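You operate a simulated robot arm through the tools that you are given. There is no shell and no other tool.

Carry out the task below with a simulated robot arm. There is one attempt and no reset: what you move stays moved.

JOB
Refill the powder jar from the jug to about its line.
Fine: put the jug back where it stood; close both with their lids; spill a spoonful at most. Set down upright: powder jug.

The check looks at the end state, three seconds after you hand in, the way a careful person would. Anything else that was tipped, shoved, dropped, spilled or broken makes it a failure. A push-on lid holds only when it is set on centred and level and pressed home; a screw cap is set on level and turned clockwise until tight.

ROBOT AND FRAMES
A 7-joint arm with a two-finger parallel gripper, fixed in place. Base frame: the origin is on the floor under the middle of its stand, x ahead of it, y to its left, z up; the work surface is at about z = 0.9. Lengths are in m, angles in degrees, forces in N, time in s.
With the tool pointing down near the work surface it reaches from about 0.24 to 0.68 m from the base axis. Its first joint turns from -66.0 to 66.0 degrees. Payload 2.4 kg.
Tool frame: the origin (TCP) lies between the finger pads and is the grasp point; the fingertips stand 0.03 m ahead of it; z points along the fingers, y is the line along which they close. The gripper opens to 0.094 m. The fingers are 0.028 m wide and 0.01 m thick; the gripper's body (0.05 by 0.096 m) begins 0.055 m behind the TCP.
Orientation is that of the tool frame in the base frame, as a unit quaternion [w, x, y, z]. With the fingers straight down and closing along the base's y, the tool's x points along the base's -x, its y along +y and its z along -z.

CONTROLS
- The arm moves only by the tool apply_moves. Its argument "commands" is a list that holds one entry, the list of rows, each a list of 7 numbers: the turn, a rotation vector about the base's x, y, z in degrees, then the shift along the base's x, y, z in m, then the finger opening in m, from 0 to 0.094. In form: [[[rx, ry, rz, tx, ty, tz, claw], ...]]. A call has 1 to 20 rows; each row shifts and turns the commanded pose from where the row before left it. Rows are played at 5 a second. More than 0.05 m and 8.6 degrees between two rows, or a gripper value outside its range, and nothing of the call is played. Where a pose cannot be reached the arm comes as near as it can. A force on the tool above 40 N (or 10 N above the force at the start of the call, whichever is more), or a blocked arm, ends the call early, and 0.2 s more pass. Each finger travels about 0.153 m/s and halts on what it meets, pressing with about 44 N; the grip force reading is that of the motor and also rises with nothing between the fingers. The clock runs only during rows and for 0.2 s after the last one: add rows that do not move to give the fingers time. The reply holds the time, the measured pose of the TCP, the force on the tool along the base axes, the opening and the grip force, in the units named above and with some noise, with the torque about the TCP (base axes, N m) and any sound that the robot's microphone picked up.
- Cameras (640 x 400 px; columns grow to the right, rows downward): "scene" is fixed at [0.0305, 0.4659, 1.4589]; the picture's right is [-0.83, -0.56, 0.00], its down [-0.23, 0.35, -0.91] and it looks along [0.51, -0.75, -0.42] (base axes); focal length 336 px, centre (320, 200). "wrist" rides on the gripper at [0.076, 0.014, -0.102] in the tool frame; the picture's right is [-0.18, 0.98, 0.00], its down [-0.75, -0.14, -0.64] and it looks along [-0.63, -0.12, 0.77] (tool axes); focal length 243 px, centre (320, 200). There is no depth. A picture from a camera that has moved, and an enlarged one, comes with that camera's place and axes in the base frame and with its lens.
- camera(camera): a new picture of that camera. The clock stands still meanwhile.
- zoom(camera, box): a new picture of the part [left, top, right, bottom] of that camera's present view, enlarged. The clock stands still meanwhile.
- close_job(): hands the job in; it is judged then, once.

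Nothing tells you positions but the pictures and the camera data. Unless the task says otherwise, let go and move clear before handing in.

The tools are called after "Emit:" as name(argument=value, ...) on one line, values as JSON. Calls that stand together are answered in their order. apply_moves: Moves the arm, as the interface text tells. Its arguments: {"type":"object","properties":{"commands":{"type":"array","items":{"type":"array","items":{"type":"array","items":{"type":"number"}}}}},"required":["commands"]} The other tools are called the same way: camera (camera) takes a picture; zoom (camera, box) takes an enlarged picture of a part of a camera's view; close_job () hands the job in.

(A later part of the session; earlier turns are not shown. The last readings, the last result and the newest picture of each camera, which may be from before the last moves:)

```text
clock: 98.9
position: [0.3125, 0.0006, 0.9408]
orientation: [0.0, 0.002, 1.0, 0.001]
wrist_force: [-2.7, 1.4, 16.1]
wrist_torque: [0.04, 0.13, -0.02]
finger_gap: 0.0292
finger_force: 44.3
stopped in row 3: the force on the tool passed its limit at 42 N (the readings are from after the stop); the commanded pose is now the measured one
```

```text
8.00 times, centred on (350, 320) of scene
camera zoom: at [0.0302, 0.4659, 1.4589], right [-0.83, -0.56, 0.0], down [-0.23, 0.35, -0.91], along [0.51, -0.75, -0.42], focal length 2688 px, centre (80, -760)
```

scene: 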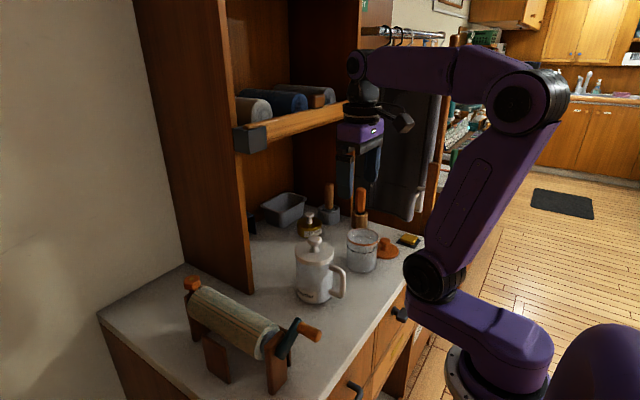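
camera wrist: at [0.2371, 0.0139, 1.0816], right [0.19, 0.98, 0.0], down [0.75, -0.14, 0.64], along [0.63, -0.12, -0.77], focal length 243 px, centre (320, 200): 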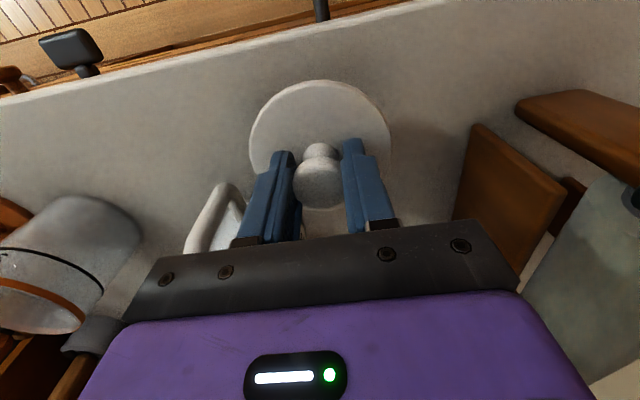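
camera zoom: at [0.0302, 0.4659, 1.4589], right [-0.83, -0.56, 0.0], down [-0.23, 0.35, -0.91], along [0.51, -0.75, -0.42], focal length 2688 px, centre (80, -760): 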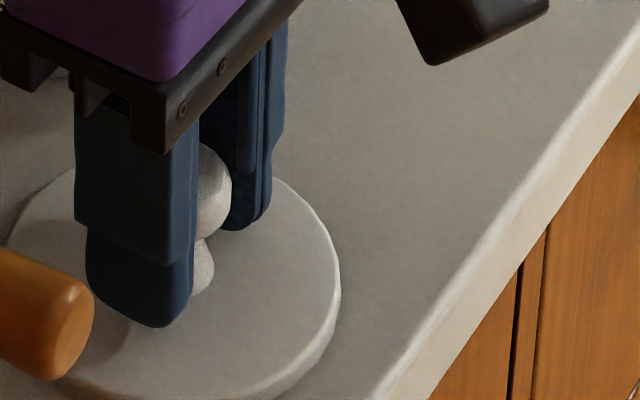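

The lid is touching the counter. I'll relax the press by a millimetre, then open and rise.

Emit:
apply_moves(commands=[[[0, 0, 0, 0, 0, 0.001, 0.0], [0, 0, 0, 0, 0, 0, 0.04], [0, 0, 0, 0, 0, 0, 0.06], [0, 0, 0, 0, 0, 0, 0.06], [0, 0, 0, 0, 0, 0.03, 0.06], [0, 0, 0, 0, 0, 0.04, 0.06], [0, 0, 0, 0, 0, 0.05, 0.06], [0, 0, 0, 0, 0, 0.05, 0.06], [0, 0, 0, 0, 0, 0, 0.06]]])

Emit:
zoom(camera="scene", box=[270, 200, 430, 360])

Emit:
camera(camera="wrist")

```text
clock: 100.9
position: [0.3119, 0.0003, 1.1131]
orientation: [-0.001, 0.003, 1.0, 0.0]
wrist_force: [0.3, -0.2, 0.3]
wrist_torque: [-0.01, 0.0, 0.01]
finger_gap: 0.0597
finger_force: 0.0
```

```text
2.50 times, centred on (350, 280) of scene
camera zoom: at [0.0304, 0.4659, 1.4589], right [-0.83, -0.56, 0.0], down [-0.23, 0.35, -0.91], along [0.51, -0.75, -0.42], focal length 840 px, centre (245, 0)
```

zoom: 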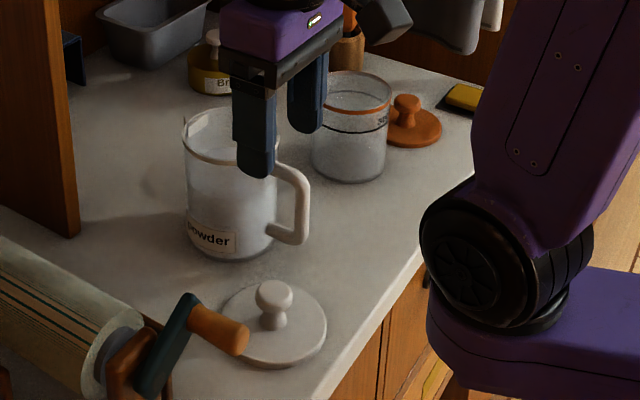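

```text
taken
camera wrist: at [0.2358, 0.0135, 1.2151], right [0.19, 0.98, 0.0], down [0.75, -0.15, 0.64], along [0.63, -0.12, -0.77], focal length 243 px, centre (320, 200)
```

wrist: 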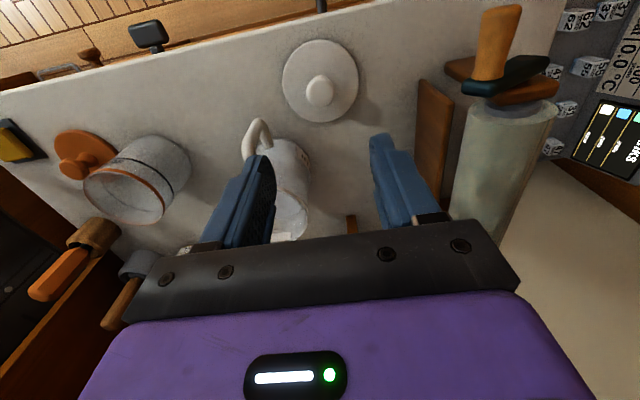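

The lid is resting flat at (0.312, 0.0). Now I'll position above the jug's handle.

Emit:
apply_moves(commands=[[[0, 0, 0, 0.007, -0.027, 0, 0.05], [0, 0, 0, 0.007, -0.027, 0, 0.05], [0, 0, 0, 0.008, -0.027, 0, 0.05], [0, 0, 0, 0, 0, -0.02, 0.05], [0, 0, 0, 0, 0, 0, 0.05]]])

Emit:
camera(camera="wrist")

Emit:
zoom(camera="wrist", box=[250, 60, 400, 240])

Emit:
zoom(camera="scene", box=[270, 210, 390, 320])

```text
clock: 102.1
position: [0.3333, -0.081, 1.0929]
orientation: [0.0, 0.002, 1.0, 0.0]
wrist_force: [-0.1, 0.2, 0.2]
wrist_torque: [0.0, -0.01, 0.0]
finger_gap: 0.05
finger_force: 0.1
```

```text
taken
camera wrist: at [0.2573, -0.0681, 1.1949], right [0.19, 0.98, 0.0], down [0.75, -0.15, 0.64], along [0.63, -0.12, -0.77], focal length 243 px, centre (320, 200)
```

wrist: 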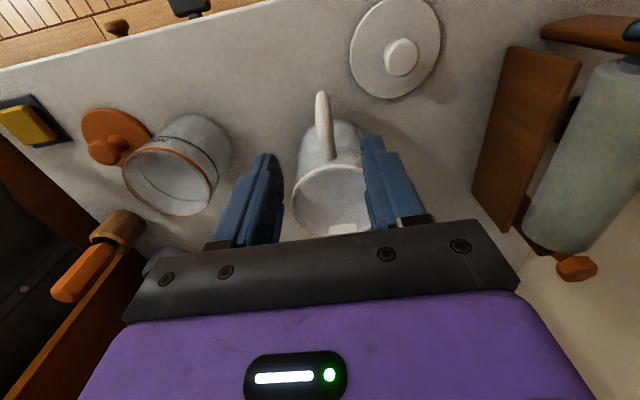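

```text
2.22 times, centred on (325, 150) of wrist
camera zoom: at [0.2573, -0.0681, 1.1949], right [0.19, 0.98, 0.0], down [0.75, -0.15, 0.64], along [0.63, -0.12, -0.77], focal length 539 px, centre (309, 311)
```

zoom: 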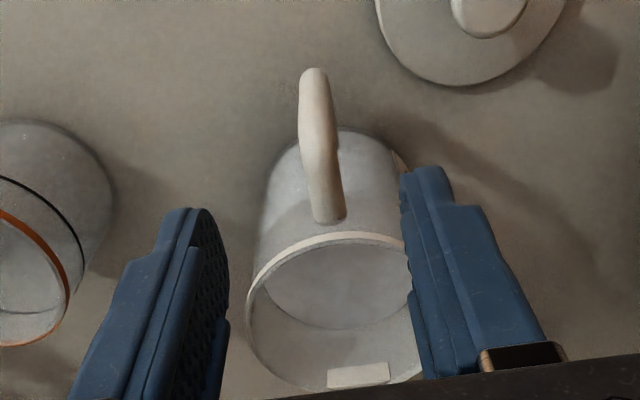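

```text
3.64 times, centred on (330, 265) of scene
camera zoom: at [0.0305, 0.4659, 1.4589], right [-0.83, -0.56, 0.0], down [-0.23, 0.35, -0.91], along [0.51, -0.75, -0.42], focal length 1222 px, centre (284, -36)
```

zoom: 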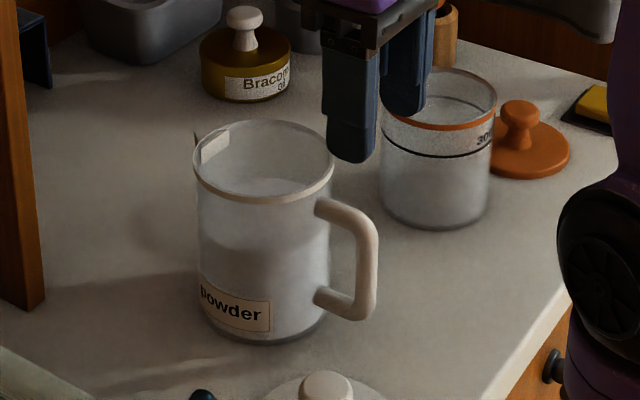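

The handle bar at (0.335, -0.080) lies midway between the fingers. I'll lower around it.

Emit:
apply_moves(commands=[[[0, 0, 0, 0, 0.0005, -0.03, 0.042], [0, 0, 0, 0, 0, -0.03, 0.042], [0, 0, 0, 0, 0, -0.03, 0.042], [0, 0, 0, 0, 0, -0.02, 0.042], [0, 0, 0, 0, 0, -0.02, 0.042], [0, 0, 0, 0, 0, 0, 0.042]]])

Emit:
zoom(camera="scene", box=[270, 210, 390, 320])

Emit:
camera(camera="wrist")

```text
clock: 103.5
position: [0.335, -0.0795, 0.962]
orientation: [0.0, 0.002, 1.0, 0.0]
wrist_force: [0.2, 0.7, -0.3]
wrist_torque: [0.0, -0.02, 0.01]
finger_gap: 0.0421
finger_force: 0.1
```

```text
3.64 times, centred on (330, 265) of scene
camera zoom: at [0.0305, 0.4659, 1.4589], right [-0.83, -0.56, 0.0], down [-0.23, 0.35, -0.91], along [0.51, -0.75, -0.42], focal length 1222 px, centre (284, -36)
```

zoom: 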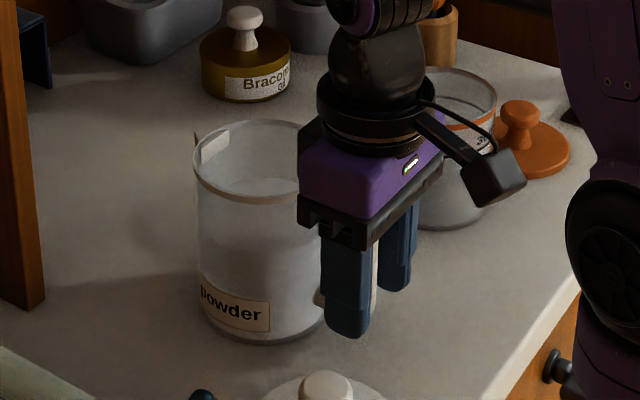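

```text
taken
camera wrist: at [0.2584, -0.0672, 1.0637], right [0.19, 0.98, 0.0], down [0.75, -0.15, 0.64], along [0.63, -0.12, -0.77], focal length 243 px, centre (320, 200)
```

wrist: 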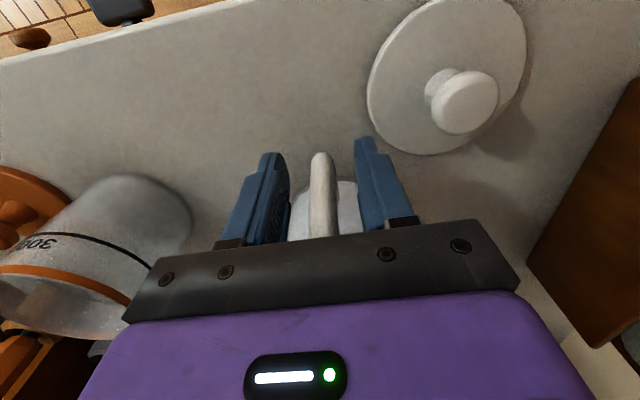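

The handle is centred between the fingers. Closing now.

Emit:
apply_moves(commands=[[[0, 0, 0, 0, 0, 0, 0.025], [0, 0, 0, 0, 0, 0, 0.012], [0, 0, 0, 0, 0, 0, 0.0], [0, 0, 0, 0, 0, 0, 0.0], [0, 0, 0, 0, 0, 0, 0.0]]])

Emit:
zoom(camera="scene", box=[270, 210, 390, 320])

```text
clock: 104.7
position: [0.3342, -0.0803, 0.9621]
orientation: [-0.001, 0.002, 1.0, 0.0]
wrist_force: [-0.7, 0.1, 0.9]
wrist_torque: [-0.01, 0.12, 0.02]
finger_gap: 0.0173
finger_force: 44.1
```

```text
3.64 times, centred on (330, 265) of scene
camera zoom: at [0.0305, 0.4659, 1.4589], right [-0.83, -0.56, 0.0], down [-0.23, 0.35, -0.91], along [0.51, -0.75, -0.42], focal length 1222 px, centre (284, -36)
```

zoom: 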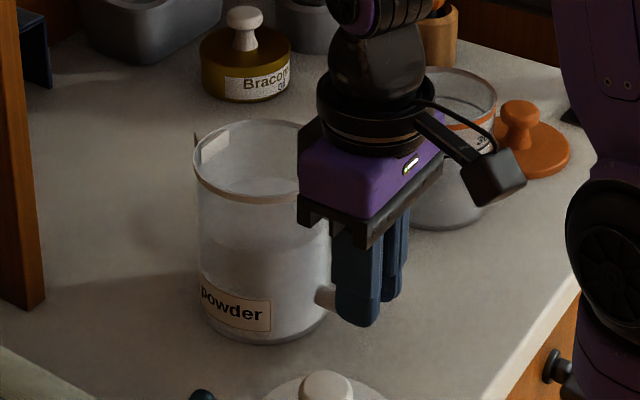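

Held firmly (17 mm handle), jug unmoved. Lifting gently.

Emit:
apply_moves(commands=[[[0, 0, 0, 0, 0, 0.004, 0.0], [0, 0, 0, 0, 0, 0.006, 0.0], [0, 0, 0, 0, 0, 0.01, 0.0], [0, 0, 0, 0, 0, 0, 0.0], [0, 0, 0, 0, 0, 0, 0.0]]])

Emit:
zoom(camera="scene", box=[270, 210, 390, 320])

```text
clock: 105.9
position: [0.335, -0.0808, 0.9803]
orientation: [0.0, 0.003, 1.0, 0.0]
wrist_force: [-0.4, -0.3, -5.0]
wrist_torque: [0.0, 0.41, 0.0]
finger_gap: 0.0173
finger_force: 44.1
```

```text
3.64 times, centred on (330, 265) of scene
camera zoom: at [0.0305, 0.4659, 1.4589], right [-0.83, -0.56, 0.0], down [-0.23, 0.35, -0.91], along [0.51, -0.75, -0.42], focal length 1222 px, centre (284, -36)
```

zoom: 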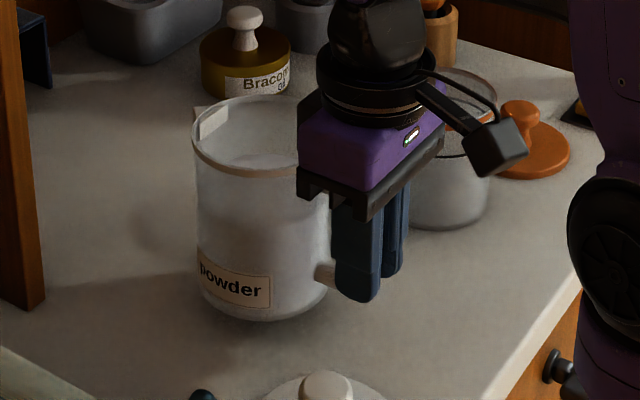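

The jug weighs about 0.5 kg and hangs level. I'll raise it to z ≈ 1.17, well above everything.

Emit:
apply_moves(commands=[[[0, 0, 0, 0, 0, 0.02, 0.0], [0, 0, 0, 0, 0, 0.025, 0.0], [0, 0, 0, 0, 0, 0.03, 0.0], [0, 0, 0, 0, 0, 0.03, 0.0], [0, 0, 0, 0, 0, 0.03, 0.0], [0, 0, 0, 0, 0, 0.03, 0.0], [0, 0, 0, 0, 0, 0.02, 0.0], [0, 0, 0, 0, 0, 0, 0.0], [0, 0, 0, 0, 0, 0, 0.0]]])

Emit:
camera(camera="scene")

```text
clock: 107.9
position: [0.3362, -0.081, 1.166]
orientation: [-0.001, 0.003, 1.0, 0.0]
wrist_force: [-0.5, -0.1, -4.9]
wrist_torque: [0.0, 0.38, 0.0]
finger_gap: 0.0172
finger_force: 43.6
```

```text
taken
```

scene: 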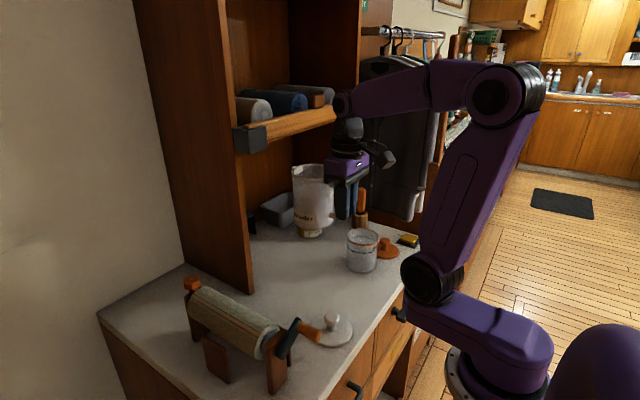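

Clear and level. Now I'll turn it 90° so the spout faces +y, while carrying it behind-right of the jar.

Emit:
apply_moves(commands=[[[0, 0, 5, 0.003, -0.01, 0, 0.0], [0, 0, 7.5, 0.003, -0.02, 0, 0.0], [0, 0, 7.5, 0.003, -0.0245, 0, 0.0], [0, 0, 7.5, 0.003, -0.0245, 0, 0.0], [0, 0, 7.5, 0.003, -0.0245, 0, 0.0], [0, 0, 7.5, 0.003, -0.0245, 0, 0.0], [0, 0, 7.5, 0.003, -0.0245, 0, 0.0], [0, 0, 7.5, 0.003, -0.0245, 0, 0.0], [0, 0, 7.5, 0.003, -0.0245, 0, 0.0], [0, 0, 7.5, 0.003, -0.0245, 0, 0.0], [0, 0, 7.5, 0.003, -0.0245, 0, 0.0], [0, 0, 5, 0.002, -0.02, 0, 0.0], [0, 0, 5, 0.001, -0.01, 0, 0.0], [0, 0, 0, 0, 0, 0, 0.0], [0, 0, 0, 0, 0, 0, 0.0]]])

Emit:
camera(camera="scene")

Emit:
camera(camera="wrist")

```text
clock: 111.1
position: [0.3716, -0.3616, 1.1666]
orientation: [0.0, -0.705, 0.709, 0.0]
wrist_force: [-0.1, 0.1, -5.2]
wrist_torque: [-0.41, -0.02, -0.02]
finger_gap: 0.0172
finger_force: 44.3
```

```text
taken
```

scene: 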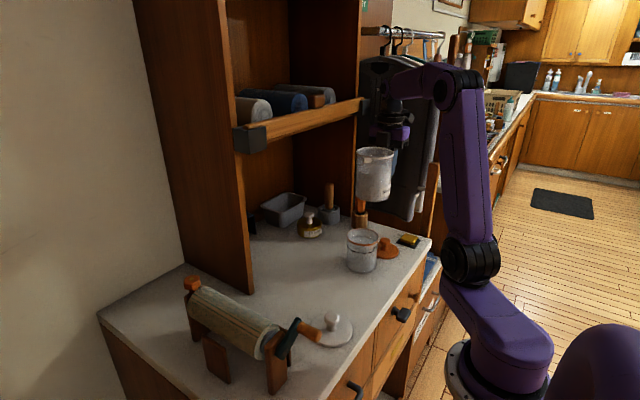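

```text
taken
camera wrist: at [0.3564, -0.4394, 1.268], right [-0.98, 0.19, 0.0], down [0.14, 0.75, 0.64], along [0.12, 0.63, -0.77], focal length 243 px, centre (320, 200)
```

wrist: 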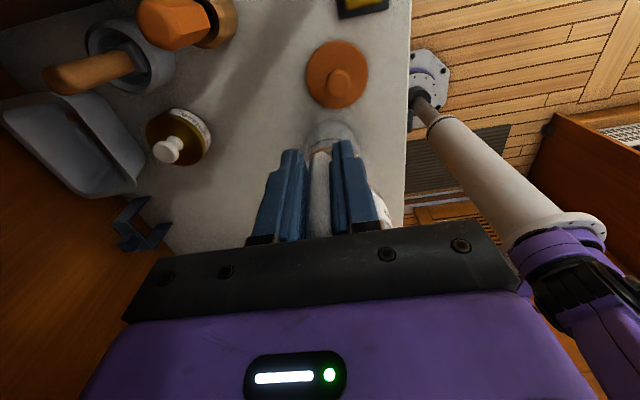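

The jug is positioned with its spout toward +y. I'll start tilting gradually, keeping the lip over the jar's centre.

Emit:
apply_moves(commands=[[[-5, 0, 0, 0, -0.0018, -0.004, 0.0], [-5, 0, 0, 0, -0.0018, -0.006, 0.0], [-5, 0, 0, 0, -0.0018, -0.006, 0.0], [-5, 0, 0, 0, -0.0018, -0.006, 0.0], [-5, 0, 0, 0, -0.0018, -0.006, 0.0], [-5, 0, 0, 0, -0.0018, -0.006, 0.0], [0, 0, 0, 0, 0, 0, 0.0], [0, 0, 0, 0, 0, 0, 0.0]]])

Emit:
camera(camera="scene")

Emit:
zoom(camera="scene", box=[310, 140, 430, 280])

```text
clock: 112.9
position: [0.3714, -0.3717, 1.1316]
orientation: [-0.183, -0.681, 0.685, -0.183]
wrist_force: [0.7, 0.3, -4.6]
wrist_torque: [-0.34, 0.02, 0.0]
finger_gap: 0.0172
finger_force: 43.7
```

```text
taken
```

scene: 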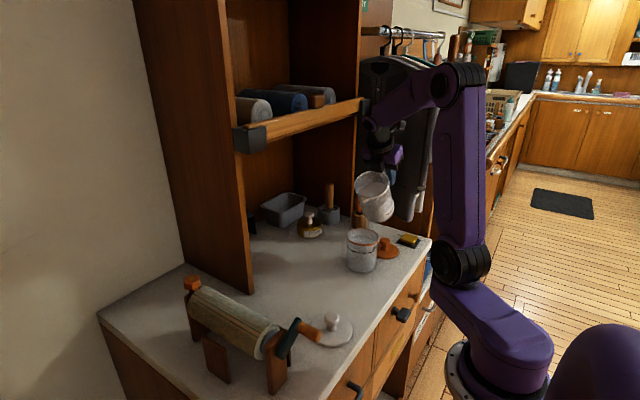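

```text
2.86 times, centred on (370, 210) of scene
camera zoom: at [0.0305, 0.4659, 1.4589], right [-0.83, -0.56, 0.0], down [-0.23, 0.35, -0.91], along [0.51, -0.75, -0.42], focal length 960 px, centre (177, 171)
```

zoom: 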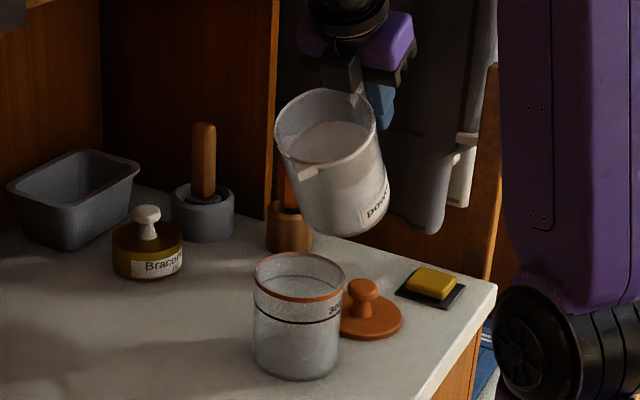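

Stable, no powder moving yet. Continuing to about 42°.

Emit:
apply_moves(commands=[[[-4, 0, 0, 0, -0.001, -0.006, 0.0], [-4, 0, 0, 0, 0, -0.006, 0.0], [-4, 0, 0, 0, 0, -0.004, 0.0], [0, 0, 0, 0, 0, 0, 0.0], [0, 0, 0, 0, 0, 0, 0.0]]])

Emit:
zoom(camera="scene", box=[310, 140, 430, 280])

```text
clock: 114.1
position: [0.3712, -0.3726, 1.116]
orientation: [-0.253, -0.659, 0.661, -0.254]
wrist_force: [0.6, 0.3, -4.7]
wrist_torque: [-0.3, -0.04, -0.03]
finger_gap: 0.0175
finger_force: 44.1
```

```text
2.86 times, centred on (370, 210) of scene
camera zoom: at [0.0305, 0.4659, 1.4589], right [-0.83, -0.56, 0.0], down [-0.23, 0.35, -0.91], along [0.51, -0.75, -0.42], focal length 960 px, centre (177, 171)
```

zoom: 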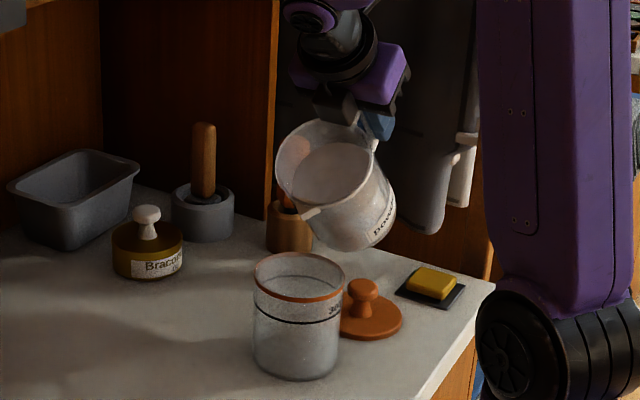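

No flow yet; lip sits about 6 cm over the jar's mouth. Continuing in small steps.

Emit:
apply_moves(commands=[[[-4, 0, 0, 0, 0, 0, 0.0], [-4, 0, 0, 0, 0.002, 0, 0.0], [0, 0, 0, 0, 0, 0, 0.0], [0, 0, 0, 0, 0, 0, 0.0]]])

Emit:
zoom(camera="scene", box=[320, 170, 420, 280])

```text
clock: 115.1
position: [0.3717, -0.3709, 1.1161]
orientation: [-0.298, -0.639, 0.643, -0.299]
wrist_force: [0.9, -0.2, -5.0]
wrist_torque: [-0.21, 0.02, 0.0]
finger_gap: 0.0174
finger_force: 44.4
```

```text
3.64 times, centred on (370, 225) of scene
camera zoom: at [0.0305, 0.4659, 1.4589], right [-0.83, -0.56, 0.0], down [-0.23, 0.35, -0.91], along [0.51, -0.75, -0.42], focal length 1222 px, centre (138, 109)
```

zoom: 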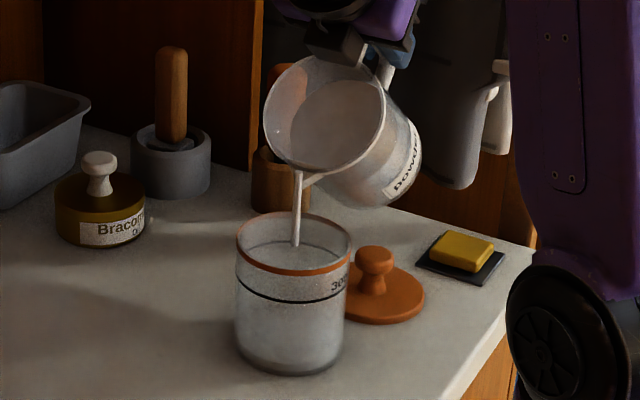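

Powder is streaming into the jar at 50°. I'll hold and let it run, then look.

Emit:
apply_moves(commands=[[[0, 0, 0, 0, 0, 0, 0.0], [0, 0, 0, 0, 0, 0, 0.0], [0, 0, 0, 0, 0, 0, 0.0], [0, 0, 0, 0, 0, 0, 0.0], [0, 0, 0, 0, 0, 0, 0.0]]])

Emit:
zoom(camera="scene", box=[320, 170, 420, 280])

```text
clock: 116.3
position: [0.3722, -0.371, 1.1168]
orientation: [-0.298, -0.639, 0.642, -0.3]
wrist_force: [0.2, -0.6, -3.9]
wrist_torque: [-0.2, -0.02, -0.02]
finger_gap: 0.0172
finger_force: 44.1
```

```text
3.64 times, centred on (370, 225) of scene
camera zoom: at [0.0305, 0.4659, 1.4589], right [-0.83, -0.56, 0.0], down [-0.23, 0.35, -0.91], along [0.51, -0.75, -0.42], focal length 1222 px, centre (138, 109)
```

zoom: 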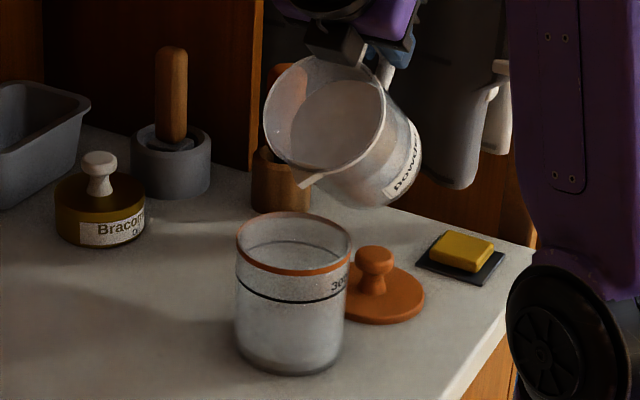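

The flow stopped on its own at this angle, so it behaves predictably. I'll tilt 4° at a time, moving the lip to stay over the mouth, and watch the level.

Emit:
apply_moves(commands=[[[-4, 0, 0, 0, 0.0046, 0.006, 0.0], [0, 0, 0, 0, 0, 0, 0.0], [0, 0, 0, 0, 0, 0, 0.0]]])

Emit:
zoom(camera="scene", box=[320, 170, 420, 280])

Emit:
apply_moves(commands=[[[0, 0, 0, 0, 0, 0, 0.0], [0, 0, 0, 0, 0, 0, 0.0], [0, 0, 0, 0, 0, 0, 0.0], [0, 0, 0, 0, 0, 0, 0.0], [0, 0, 0, 0, 0, 0, 0.0]]])

Emit:
zoom(camera="scene", box=[320, 170, 420, 280])

```text
clock: 117.1
position: [0.3712, -0.3654, 1.1224]
orientation: [-0.319, -0.629, 0.631, -0.323]
wrist_force: [0.4, 0.1, -3.8]
wrist_torque: [-0.14, -0.01, 0.01]
finger_gap: 0.0173
finger_force: 44.4
```

```text
3.64 times, centred on (370, 225) of scene
camera zoom: at [0.0305, 0.4659, 1.4589], right [-0.83, -0.56, 0.0], down [-0.23, 0.35, -0.91], along [0.51, -0.75, -0.42], focal length 1222 px, centre (138, 109)
```

zoom: 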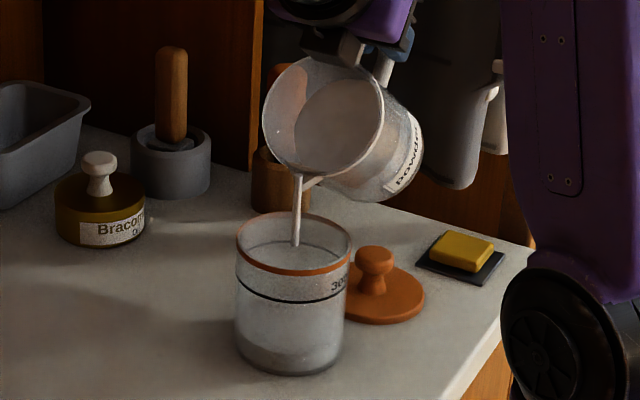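

```text
clock: 118.3
position: [0.372, -0.3655, 1.1217]
orientation: [-0.32, -0.629, 0.631, -0.322]
wrist_force: [0.0, 0.5, -3.9]
wrist_torque: [-0.16, 0.0, 0.03]
finger_gap: 0.0172
finger_force: 43.7
```

```text
3.64 times, centred on (370, 225) of scene
camera zoom: at [0.0305, 0.4659, 1.4589], right [-0.83, -0.56, 0.0], down [-0.23, 0.35, -0.91], along [0.51, -0.75, -0.42], focal length 1222 px, centre (138, 109)
```

zoom: 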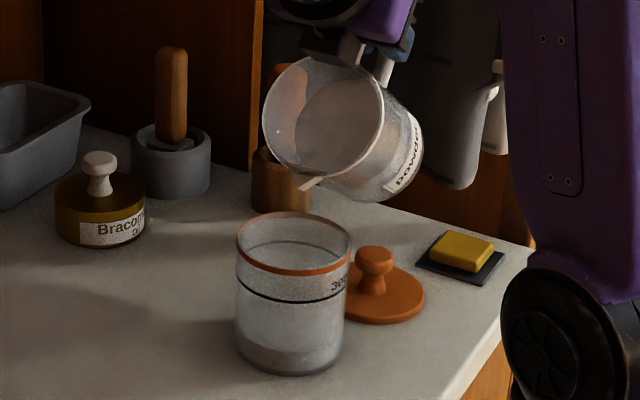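

A layer is forming in the jar. I'll zoom in to calibrate its level against the line.

Emit:
zoom(camera="scene", box=[340, 225, 385, 278])

```text
7.55 times, centred on (362, 252) of scene
camera zoom: at [0.0305, 0.4659, 1.4589], right [-0.83, -0.56, 0.0], down [-0.23, 0.35, -0.91], along [0.51, -0.75, -0.42], focal length 2536 px, centre (-1, -189)
```

zoom: 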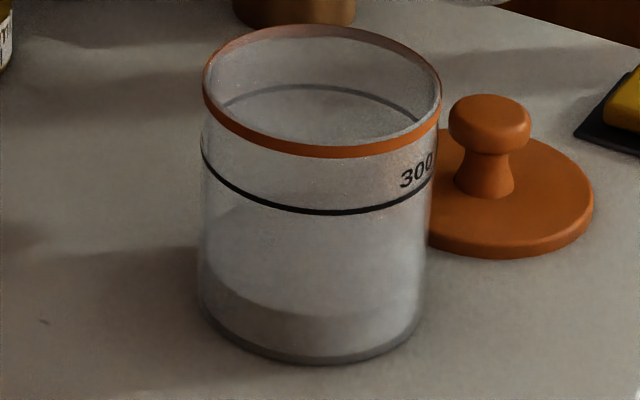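

About a quarter of the way. Continuing with the next 4° step.

Emit:
apply_moves(commands=[[[-4, 0, 0, 0, 0.0053, 0.006, 0.0], [0, 0, 0, 0, 0, 0, 0.0], [0, 0, 0, 0, 0, 0, 0.0], [0, 0, 0, 0, 0, 0, 0.0], [0, 0, 0, 0, 0, 0, 0.0], [0, 0, 0, 0, 0, 0, 0.0]]])

Emit:
zoom(camera="scene", box=[320, 170, 420, 280])

Emit:
zoom(camera="scene", box=[340, 225, 385, 278])

```text
clock: 119.7
position: [0.3714, -0.3603, 1.128]
orientation: [-0.342, -0.617, 0.62, -0.344]
wrist_force: [-0.4, -0.1, -4.0]
wrist_torque: [-0.11, 0.02, -0.02]
finger_gap: 0.0173
finger_force: 43.9
```

```text
3.64 times, centred on (370, 225) of scene
camera zoom: at [0.0305, 0.4659, 1.4589], right [-0.83, -0.56, 0.0], down [-0.23, 0.35, -0.91], along [0.51, -0.75, -0.42], focal length 1222 px, centre (138, 109)
```

zoom: 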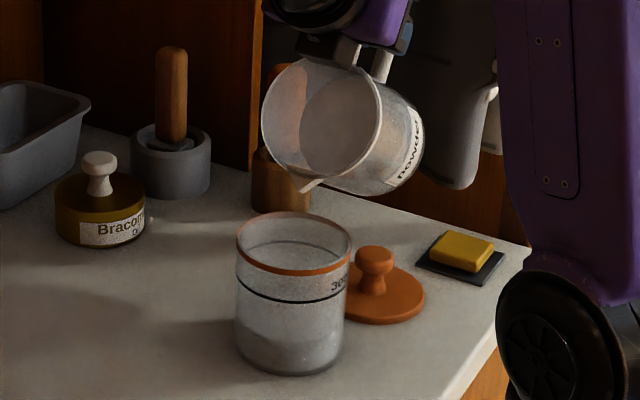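

```text
7.55 times, centred on (362, 252) of scene
camera zoom: at [0.0305, 0.4659, 1.4589], right [-0.83, -0.56, 0.0], down [-0.23, 0.35, -0.91], along [0.51, -0.75, -0.42], focal length 2536 px, centre (-1, -189)
```

zoom: 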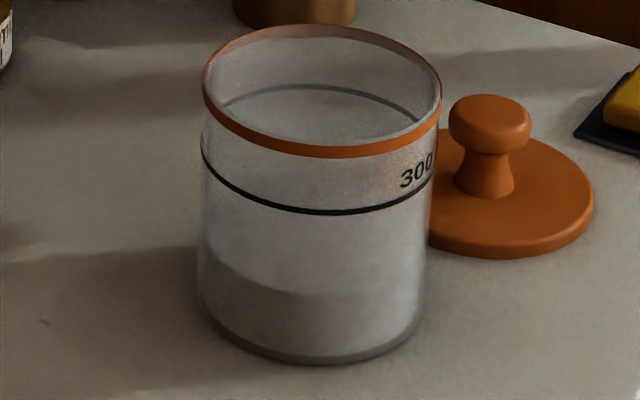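

Level is rising steadily (about 40%). Next two steps.

Emit:
apply_moves(commands=[[[-4, 0, 0, 0, 0.0058, 0.006, 0.0], [0, 0, 0, 0, 0, 0, 0.0], [0, 0, 0, 0, 0, 0, 0.0], [0, 0, 0, 0, 0, 0, 0.0], [0, 0, 0, 0, 0, 0, 0.0], [-4, 0, 0, 0, 0.0062, 0.006, 0.0], [0, 0, 0, 0, 0, 0, 0.0], [0, 0, 0, 0, 0, 0, 0.0]]])

Emit:
zoom(camera="scene", box=[320, 170, 420, 280])

Emit:
apply_moves(commands=[[[0, 0, 0, 0, 0, 0, 0.0], [0, 0, 0, 0, 0, 0, 0.0], [0, 0, 0, 0, 0, 0, 0.0], [0, 0, 0, 0, 0, 0, 0.0]]])

Emit:
zoom(camera="scene", box=[340, 225, 385, 278])

```text
clock: 121.5
position: [0.3704, -0.3489, 1.1397]
orientation: [-0.384, -0.591, 0.594, -0.386]
wrist_force: [-0.3, 0.5, -2.3]
wrist_torque: [-0.02, 0.03, 0.01]
finger_gap: 0.0173
finger_force: 43.8
```

```text
3.64 times, centred on (370, 225) of scene
camera zoom: at [0.0305, 0.4659, 1.4589], right [-0.83, -0.56, 0.0], down [-0.23, 0.35, -0.91], along [0.51, -0.75, -0.42], focal length 1222 px, centre (138, 109)
```

zoom: 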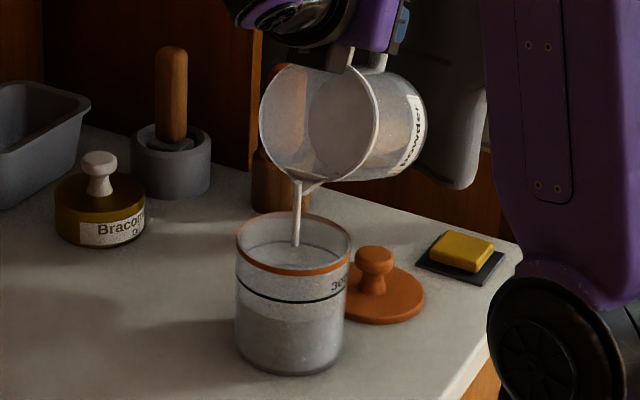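

```text
clock: 122.5
position: [0.3702, -0.3485, 1.1388]
orientation: [-0.384, -0.591, 0.594, -0.386]
wrist_force: [0.0, 0.2, -2.4]
wrist_torque: [-0.11, -0.01, 0.0]
finger_gap: 0.0173
finger_force: 44.3
```

```text
7.55 times, centred on (362, 252) of scene
camera zoom: at [0.0305, 0.4659, 1.4589], right [-0.83, -0.56, 0.0], down [-0.23, 0.35, -0.91], along [0.51, -0.75, -0.42], focal length 2536 px, centre (-1, -189)
```

zoom: 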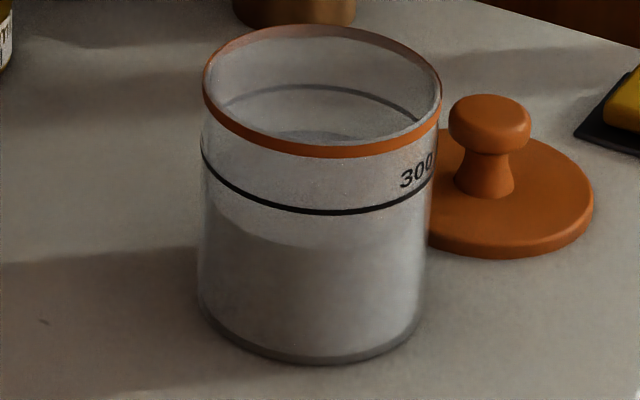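

The level is about 75% of the line. I'll confirm the flow has stopped, then go in finer steps.

Emit:
zoom(camera="scene", box=[320, 170, 420, 280])

Emit:
apply_moves(commands=[[[-3, 0, 0, 0, 0.005, 0.0045, 0.0], [0, 0, 0, 0, 0, 0, 0.0], [0, 0, 0, 0, 0, 0, 0.0], [0, 0, 0, 0, 0, 0, 0.0], [0, 0, 0, 0, 0, 0, 0.0], [0, 0, 0, 0, 0, 0, 0.0]]])

Emit:
zoom(camera="scene", box=[340, 225, 385, 278])

Emit:
zoom(camera="scene", box=[320, 170, 420, 280])

```text
3.64 times, centred on (370, 225) of scene
camera zoom: at [0.0305, 0.4659, 1.4589], right [-0.83, -0.56, 0.0], down [-0.23, 0.35, -0.91], along [0.51, -0.75, -0.42], focal length 1222 px, centre (138, 109)
```

zoom: 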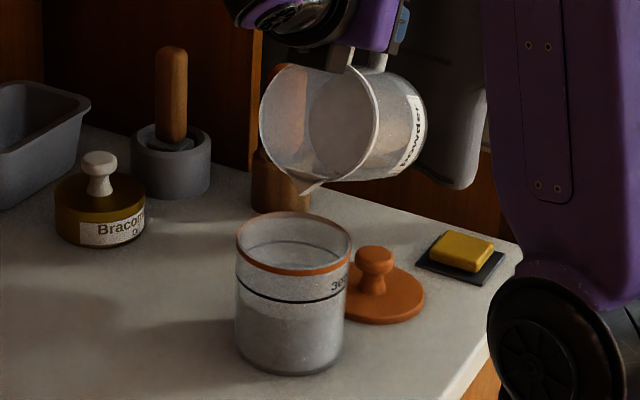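

```text
clock: 123.9
position: [0.3705, -0.3441, 1.1435]
orientation: [-0.399, -0.581, 0.584, -0.402]
wrist_force: [0.0, -0.5, -1.9]
wrist_torque: [-0.09, -0.04, -0.02]
finger_gap: 0.0175
finger_force: 43.5
```

```text
7.55 times, centred on (362, 252) of scene
camera zoom: at [0.0305, 0.4659, 1.4589], right [-0.83, -0.56, 0.0], down [-0.23, 0.35, -0.91], along [0.51, -0.75, -0.42], focal length 2536 px, centre (-1, -189)
```

zoom: 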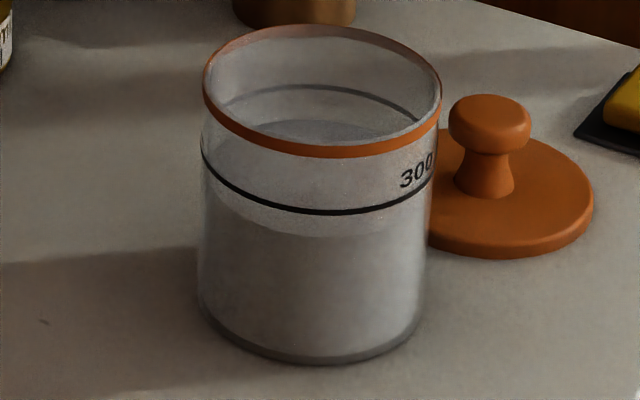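

```text
3.64 times, centred on (370, 225) of scene
camera zoom: at [0.0305, 0.4659, 1.4589], right [-0.83, -0.56, 0.0], down [-0.23, 0.35, -0.91], along [0.51, -0.75, -0.42], focal length 1222 px, centre (138, 109)
```

zoom: 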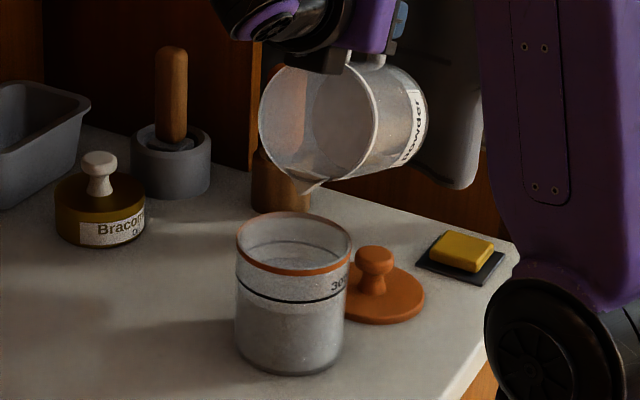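

About 10 mm below the line now. Another 3° step, then check.

Emit:
apply_moves(commands=[[[-3, 0, 0, 0, 0.005, 0.0045, 0.0], [0, 0, 0, 0, 0, 0, 0.0], [0, 0, 0, 0, 0, 0, 0.0], [0, 0, 0, 0, 0, 0, 0.0], [0, 0, 0, 0, 0, 0, 0.0], [0, 0, 0, 0, 0, 0, 0.0]]])

Emit:
zoom(camera="scene", box=[340, 225, 385, 278])

Emit:
zoom(camera="scene", box=[320, 170, 420, 280])

```text
clock: 125.3
position: [0.3692, -0.3389, 1.1495]
orientation: [-0.415, -0.57, 0.573, -0.417]
wrist_force: [-0.4, 0.2, -1.2]
wrist_torque: [-0.05, -0.01, 0.01]
finger_gap: 0.0173
finger_force: 43.8
```

```text
7.55 times, centred on (362, 252) of scene
camera zoom: at [0.0305, 0.4659, 1.4589], right [-0.83, -0.56, 0.0], down [-0.23, 0.35, -0.91], along [0.51, -0.75, -0.42], focal length 2536 px, centre (-1, -189)
```

zoom: 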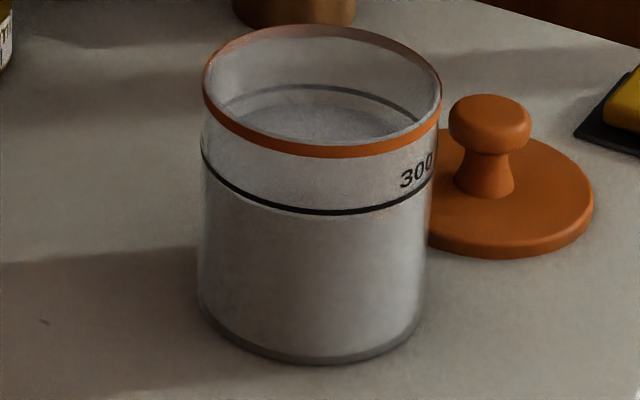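

```text
3.64 times, centred on (370, 225) of scene
camera zoom: at [0.0305, 0.4659, 1.4589], right [-0.83, -0.56, 0.0], down [-0.23, 0.35, -0.91], along [0.51, -0.75, -0.42], focal length 1222 px, centre (138, 109)
```

zoom: 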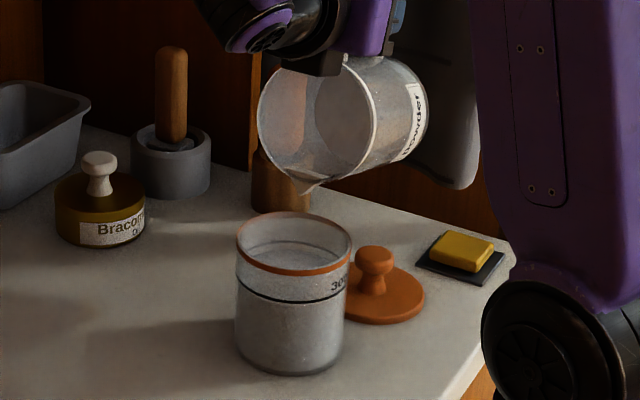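

Very near the line now. A closer look to judge the remaining gap.

Emit:
zoom(camera="scene", box=[344, 228, 380, 258])

```text
13.33 times, centred on (362, 243) of scene
camera zoom: at [0.0305, 0.4659, 1.4589], right [-0.83, -0.56, 0.0], down [-0.23, 0.35, -0.91], along [0.51, -0.75, -0.42], focal length 4481 px, centre (-240, -373)
```

zoom: 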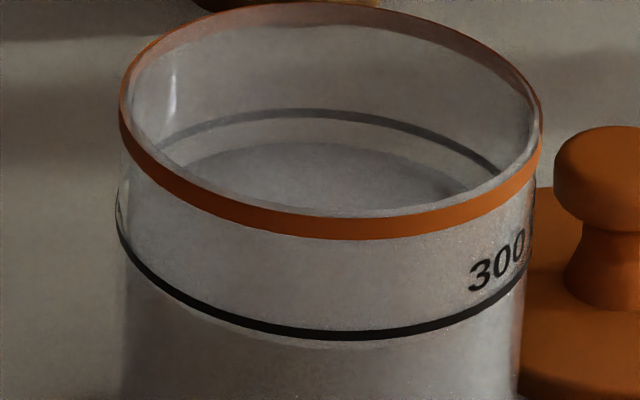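

About 4 mm below the line. One more 2° step should bring it up.

Emit:
apply_moves(commands=[[[-2, 0, 0, 0, 0.0035, 0.003, 0.0], [0, 0, 0, 0, 0, 0, 0.0], [0, 0, 0, 0, 0, 0, 0.0], [0, 0, 0, 0, 0, 0, 0.0], [0, 0, 0, 0, 0, 0, 0.0], [0, 0, 0, 0, 0, 0, 0.0]]])

Emit:
zoom(camera="scene", box=[344, 228, 380, 258])

Emit:
zoom(camera="scene", box=[320, 170, 420, 280])

```text
clock: 126.7
position: [0.371, -0.3348, 1.1546]
orientation: [-0.425, -0.563, 0.566, -0.427]
wrist_force: [-0.5, -0.6, -2.3]
wrist_torque: [-0.03, 0.04, 0.02]
finger_gap: 0.0173
finger_force: 43.9
```

```text
13.33 times, centred on (362, 243) of scene
camera zoom: at [0.0305, 0.4659, 1.4589], right [-0.83, -0.56, 0.0], down [-0.23, 0.35, -0.91], along [0.51, -0.75, -0.42], focal length 4481 px, centre (-240, -373)
```

zoom: 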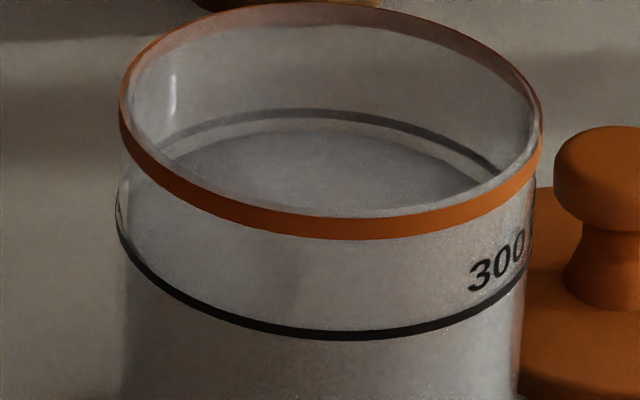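

```text
3.64 times, centred on (370, 225) of scene
camera zoom: at [0.0305, 0.4659, 1.4589], right [-0.83, -0.56, 0.0], down [-0.23, 0.35, -0.91], along [0.51, -0.75, -0.42], focal length 1222 px, centre (138, 109)
```

zoom: 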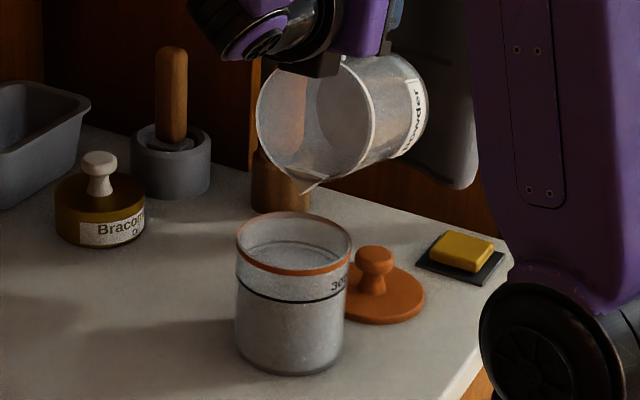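

The level is within about 1–2 mm of the line, which is right. I'll tip the jug back upright slowly.

Emit:
apply_moves(commands=[[[4, 0, 0, 0, -0.004, 0.001, 0.0], [5, 0, 0, 0, -0.005, 0.001, 0.0], [5, 0, 0, 0, -0.004, 0.001, 0.0], [5, 0, 0, 0, -0.004, 0.001, 0.0], [5, 0, 0, 0, -0.003, 0.001, 0.0], [5, 0, 0, 0, -0.002, 0.001, 0.0], [5, 0, 0, 0, -0.001, 0.001, 0.0], [5, 0, 0, 0, -0.001, 0.001, 0.0], [5, 0, 0, 0, -0.001, 0.001, 0.0], [5, 0, 0, 0, -0.001, 0.001, 0.0], [5, 0, 0, 0, 0, 0.001, 0.0], [5, 0, 0, 0, 0, 0.001, 0.0], [5, 0, 0, 0, 0, 0.001, 0.0], [5, 0, 0, 0, 0, 0.001, 0.0], [5, 0, 0, 0, 0, 0.001, 0.0], [0, 0, 0, 0, 0, 0, 0.0], [0, 0, 0, 0, 0, 0, 0.0]]])

Emit:
zoom(camera="scene", box=[310, 130, 430, 280])

```text
clock: 130.3
position: [0.3707, -0.3617, 1.168]
orientation: [0.0, -0.705, 0.709, 0.0]
wrist_force: [-0.1, -0.3, -2.6]
wrist_torque: [-0.16, -0.01, 0.0]
finger_gap: 0.0175
finger_force: 43.7
```

```text
2.67 times, centred on (370, 205) of scene
camera zoom: at [0.0305, 0.4659, 1.4589], right [-0.83, -0.56, 0.0], down [-0.23, 0.35, -0.91], along [0.51, -0.75, -0.42], focal length 896 px, centre (187, 187)
```

zoom: 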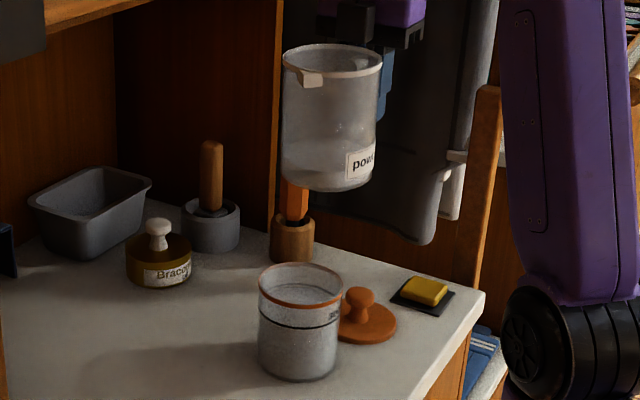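

The jug is upright with a small remainder inside. I'll carry it back along the same path and undo the 90° turn.

Emit:
apply_moves(commands=[[[0, 0, -5, -0.001, 0.01, 0, 0.0], [0, 0, -5, -0.002, 0.02, 0, 0.0], [0, 0, -7.5, -0.003, 0.0245, 0, 0.0], [0, 0, -7.5, -0.003, 0.0245, 0, 0.0], [0, 0, -7.5, -0.003, 0.0245, 0, 0.0], [0, 0, -7.5, -0.003, 0.0245, 0, 0.0], [0, 0, -7.5, -0.003, 0.0245, 0, 0.0], [0, 0, -7.5, -0.003, 0.0245, 0, 0.0], [0, 0, -7.5, -0.003, 0.0245, 0, 0.0], [0, 0, -7.5, -0.003, 0.0245, 0, 0.0], [0, 0, -7.5, -0.003, 0.0245, 0, 0.0], [0, 0, -7.5, -0.003, 0.02, 0, 0.0], [0, 0, -5, -0.003, 0.01, 0, 0.0], [0, 0, 0, 0, 0, 0, 0.0], [0, 0, 0, 0, 0, 0, 0.0]]])

Emit:
camera(camera="scene")

Emit:
zoom(camera="scene", box=[340, 225, 385, 278])

```text
clock: 133.5
position: [0.334, -0.0807, 1.1669]
orientation: [0.0, 0.003, 1.0, 0.0]
wrist_force: [-0.5, 0.4, -2.0]
wrist_torque: [0.0, 0.17, -0.03]
finger_gap: 0.0172
finger_force: 43.7
```

```text
taken
```

scene: 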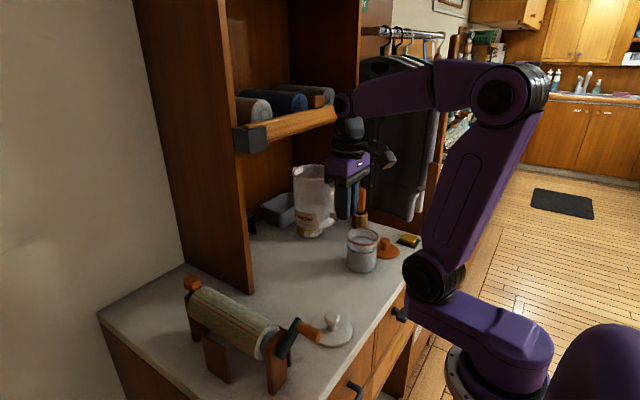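

```text
7.55 times, centred on (362, 252) of scene
camera zoom: at [0.0305, 0.4659, 1.4589], right [-0.83, -0.56, 0.0], down [-0.23, 0.35, -0.91], along [0.51, -0.75, -0.42], focal length 2536 px, centre (-1, -189)
```

zoom: 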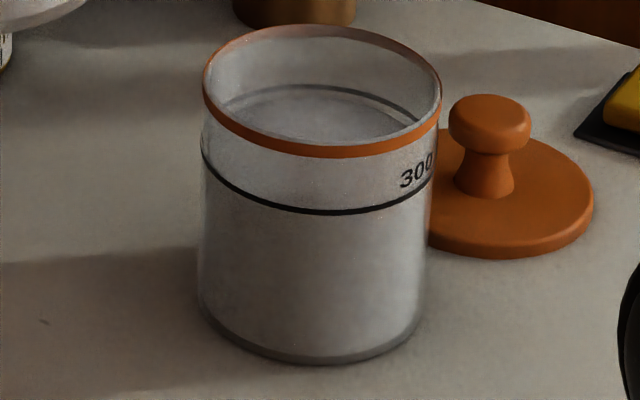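

The jar reads at its line and no spill is visible. Now I'll lower the jug back to its original spot.

Emit:
apply_moves(commands=[[[0, 0, 0, 0.001, 0, -0.02, 0.0], [0, 0, 0, 0, 0, -0.03, 0.0], [0, 0, 0, 0, 0, -0.03, 0.0], [0, 0, 0, 0, 0, -0.03, 0.0], [0, 0, 0, 0, 0, -0.03, 0.0], [0, 0, 0, 0, 0, -0.025, 0.0], [0, 0, 0, 0, 0, -0.015, 0.0], [0, 0, 0, 0, 0, -0.008, 0.0], [0, 0, 0, 0, 0, 0, 0.0], [0, 0, 0, 0, 0, 0, 0.0]]])

Emit:
zoom(camera="scene", box=[270, 210, 390, 320])

```text
clock: 135.7
position: [0.3367, -0.082, 0.9796]
orientation: [-0.001, 0.003, 1.0, 0.0]
wrist_force: [-0.7, -0.1, -1.7]
wrist_torque: [0.02, 0.17, 0.0]
finger_gap: 0.0174
finger_force: 43.8
```

```text
3.64 times, centred on (330, 265) of scene
camera zoom: at [0.0305, 0.4659, 1.4589], right [-0.83, -0.56, 0.0], down [-0.23, 0.35, -0.91], along [0.51, -0.75, -0.42], focal length 1222 px, centre (284, -36)
```

zoom: 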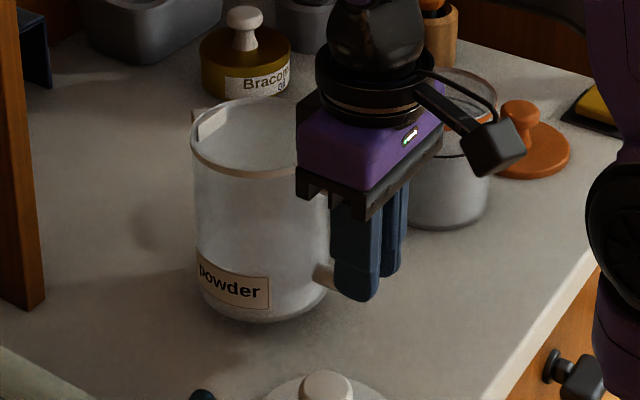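

It matches the lift-off view to within ~2 mm. I'll correct that and lower the last centimetre and a half slowly.

Emit:
apply_moves(commands=[[[0, 0, 0, -0.002, 0.0004, -0.004, 0.0], [0, 0, 0, 0, 0, -0.004, 0.0], [0, 0, 0, 0, 0, -0.003, 0.0], [0, 0, 0, 0, 0, -0.002, 0.0], [0, 0, 0, 0, 0, 0, 0.0]]])

Emit:
zoom(camera="scene", box=[270, 210, 390, 320])

```text
clock: 136.9
position: [0.334, -0.0803, 0.9659]
orientation: [-0.001, 0.003, 1.0, 0.0]
wrist_force: [0.2, 0.3, -1.9]
wrist_torque: [0.01, 0.15, 0.0]
finger_gap: 0.0174
finger_force: 43.8
```

```text
3.64 times, centred on (330, 265) of scene
camera zoom: at [0.0305, 0.4659, 1.4589], right [-0.83, -0.56, 0.0], down [-0.23, 0.35, -0.91], along [0.51, -0.75, -0.42], focal length 1222 px, centre (284, -36)
```

zoom: 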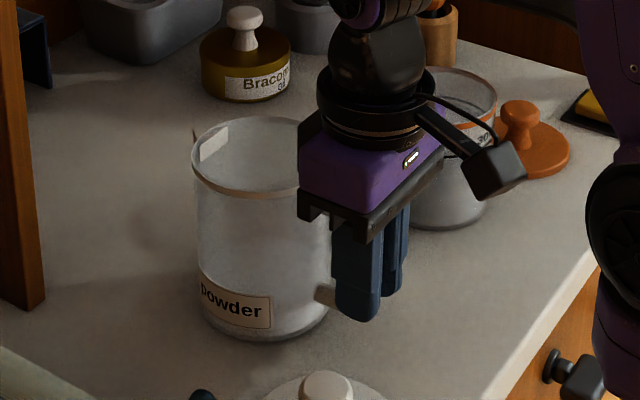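

Aligned with the original picture; about 3–4 mm to go.

Emit:
apply_moves(commands=[[[0, 0, 0, 0, 0, -0.0015, 0.0], [0, 0, 0, 0, 0, -0.001, 0.0], [0, 0, 0, 0, 0, -0.0005, 0.0], [0, 0, 0, 0, 0, 0, 0.0]]])

```text
clock: 137.9
position: [0.334, -0.0799, 0.9647]
orientation: [0.0, 0.002, 1.0, 0.0]
wrist_force: [-4.1, 0.8, 13.4]
wrist_torque: [-0.06, -1.49, 0.06]
finger_gap: 0.0171
finger_force: 44.0
```

The base touches (13 N). I'll ease off slightly and open the fingers gradually so it settles on its base.

Emit:
apply_moves(commands=[[[0, 0, 0, 0, 0, 0.001, 0.0], [0, 0, 0, 0, 0, 0, 0.0], [0, 0, 0, 0, 0, 0, 0.0]]])

Emit:
zoom(camera="scene", box=[270, 210, 390, 320])

```text
clock: 138.7
position: [0.3334, -0.0801, 0.964]
orientation: [-0.001, 0.002, 1.0, -0.001]
wrist_force: [-0.5, 0.4, -2.1]
wrist_torque: [0.02, 0.09, -0.01]
finger_gap: 0.0172
finger_force: 43.8
```

```text
3.64 times, centred on (330, 265) of scene
camera zoom: at [0.0305, 0.4659, 1.4589], right [-0.83, -0.56, 0.0], down [-0.23, 0.35, -0.91], along [0.51, -0.75, -0.42], focal length 1222 px, centre (284, -36)
```

zoom: 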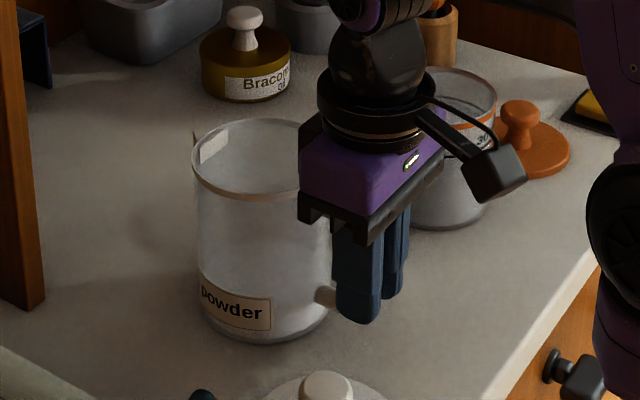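

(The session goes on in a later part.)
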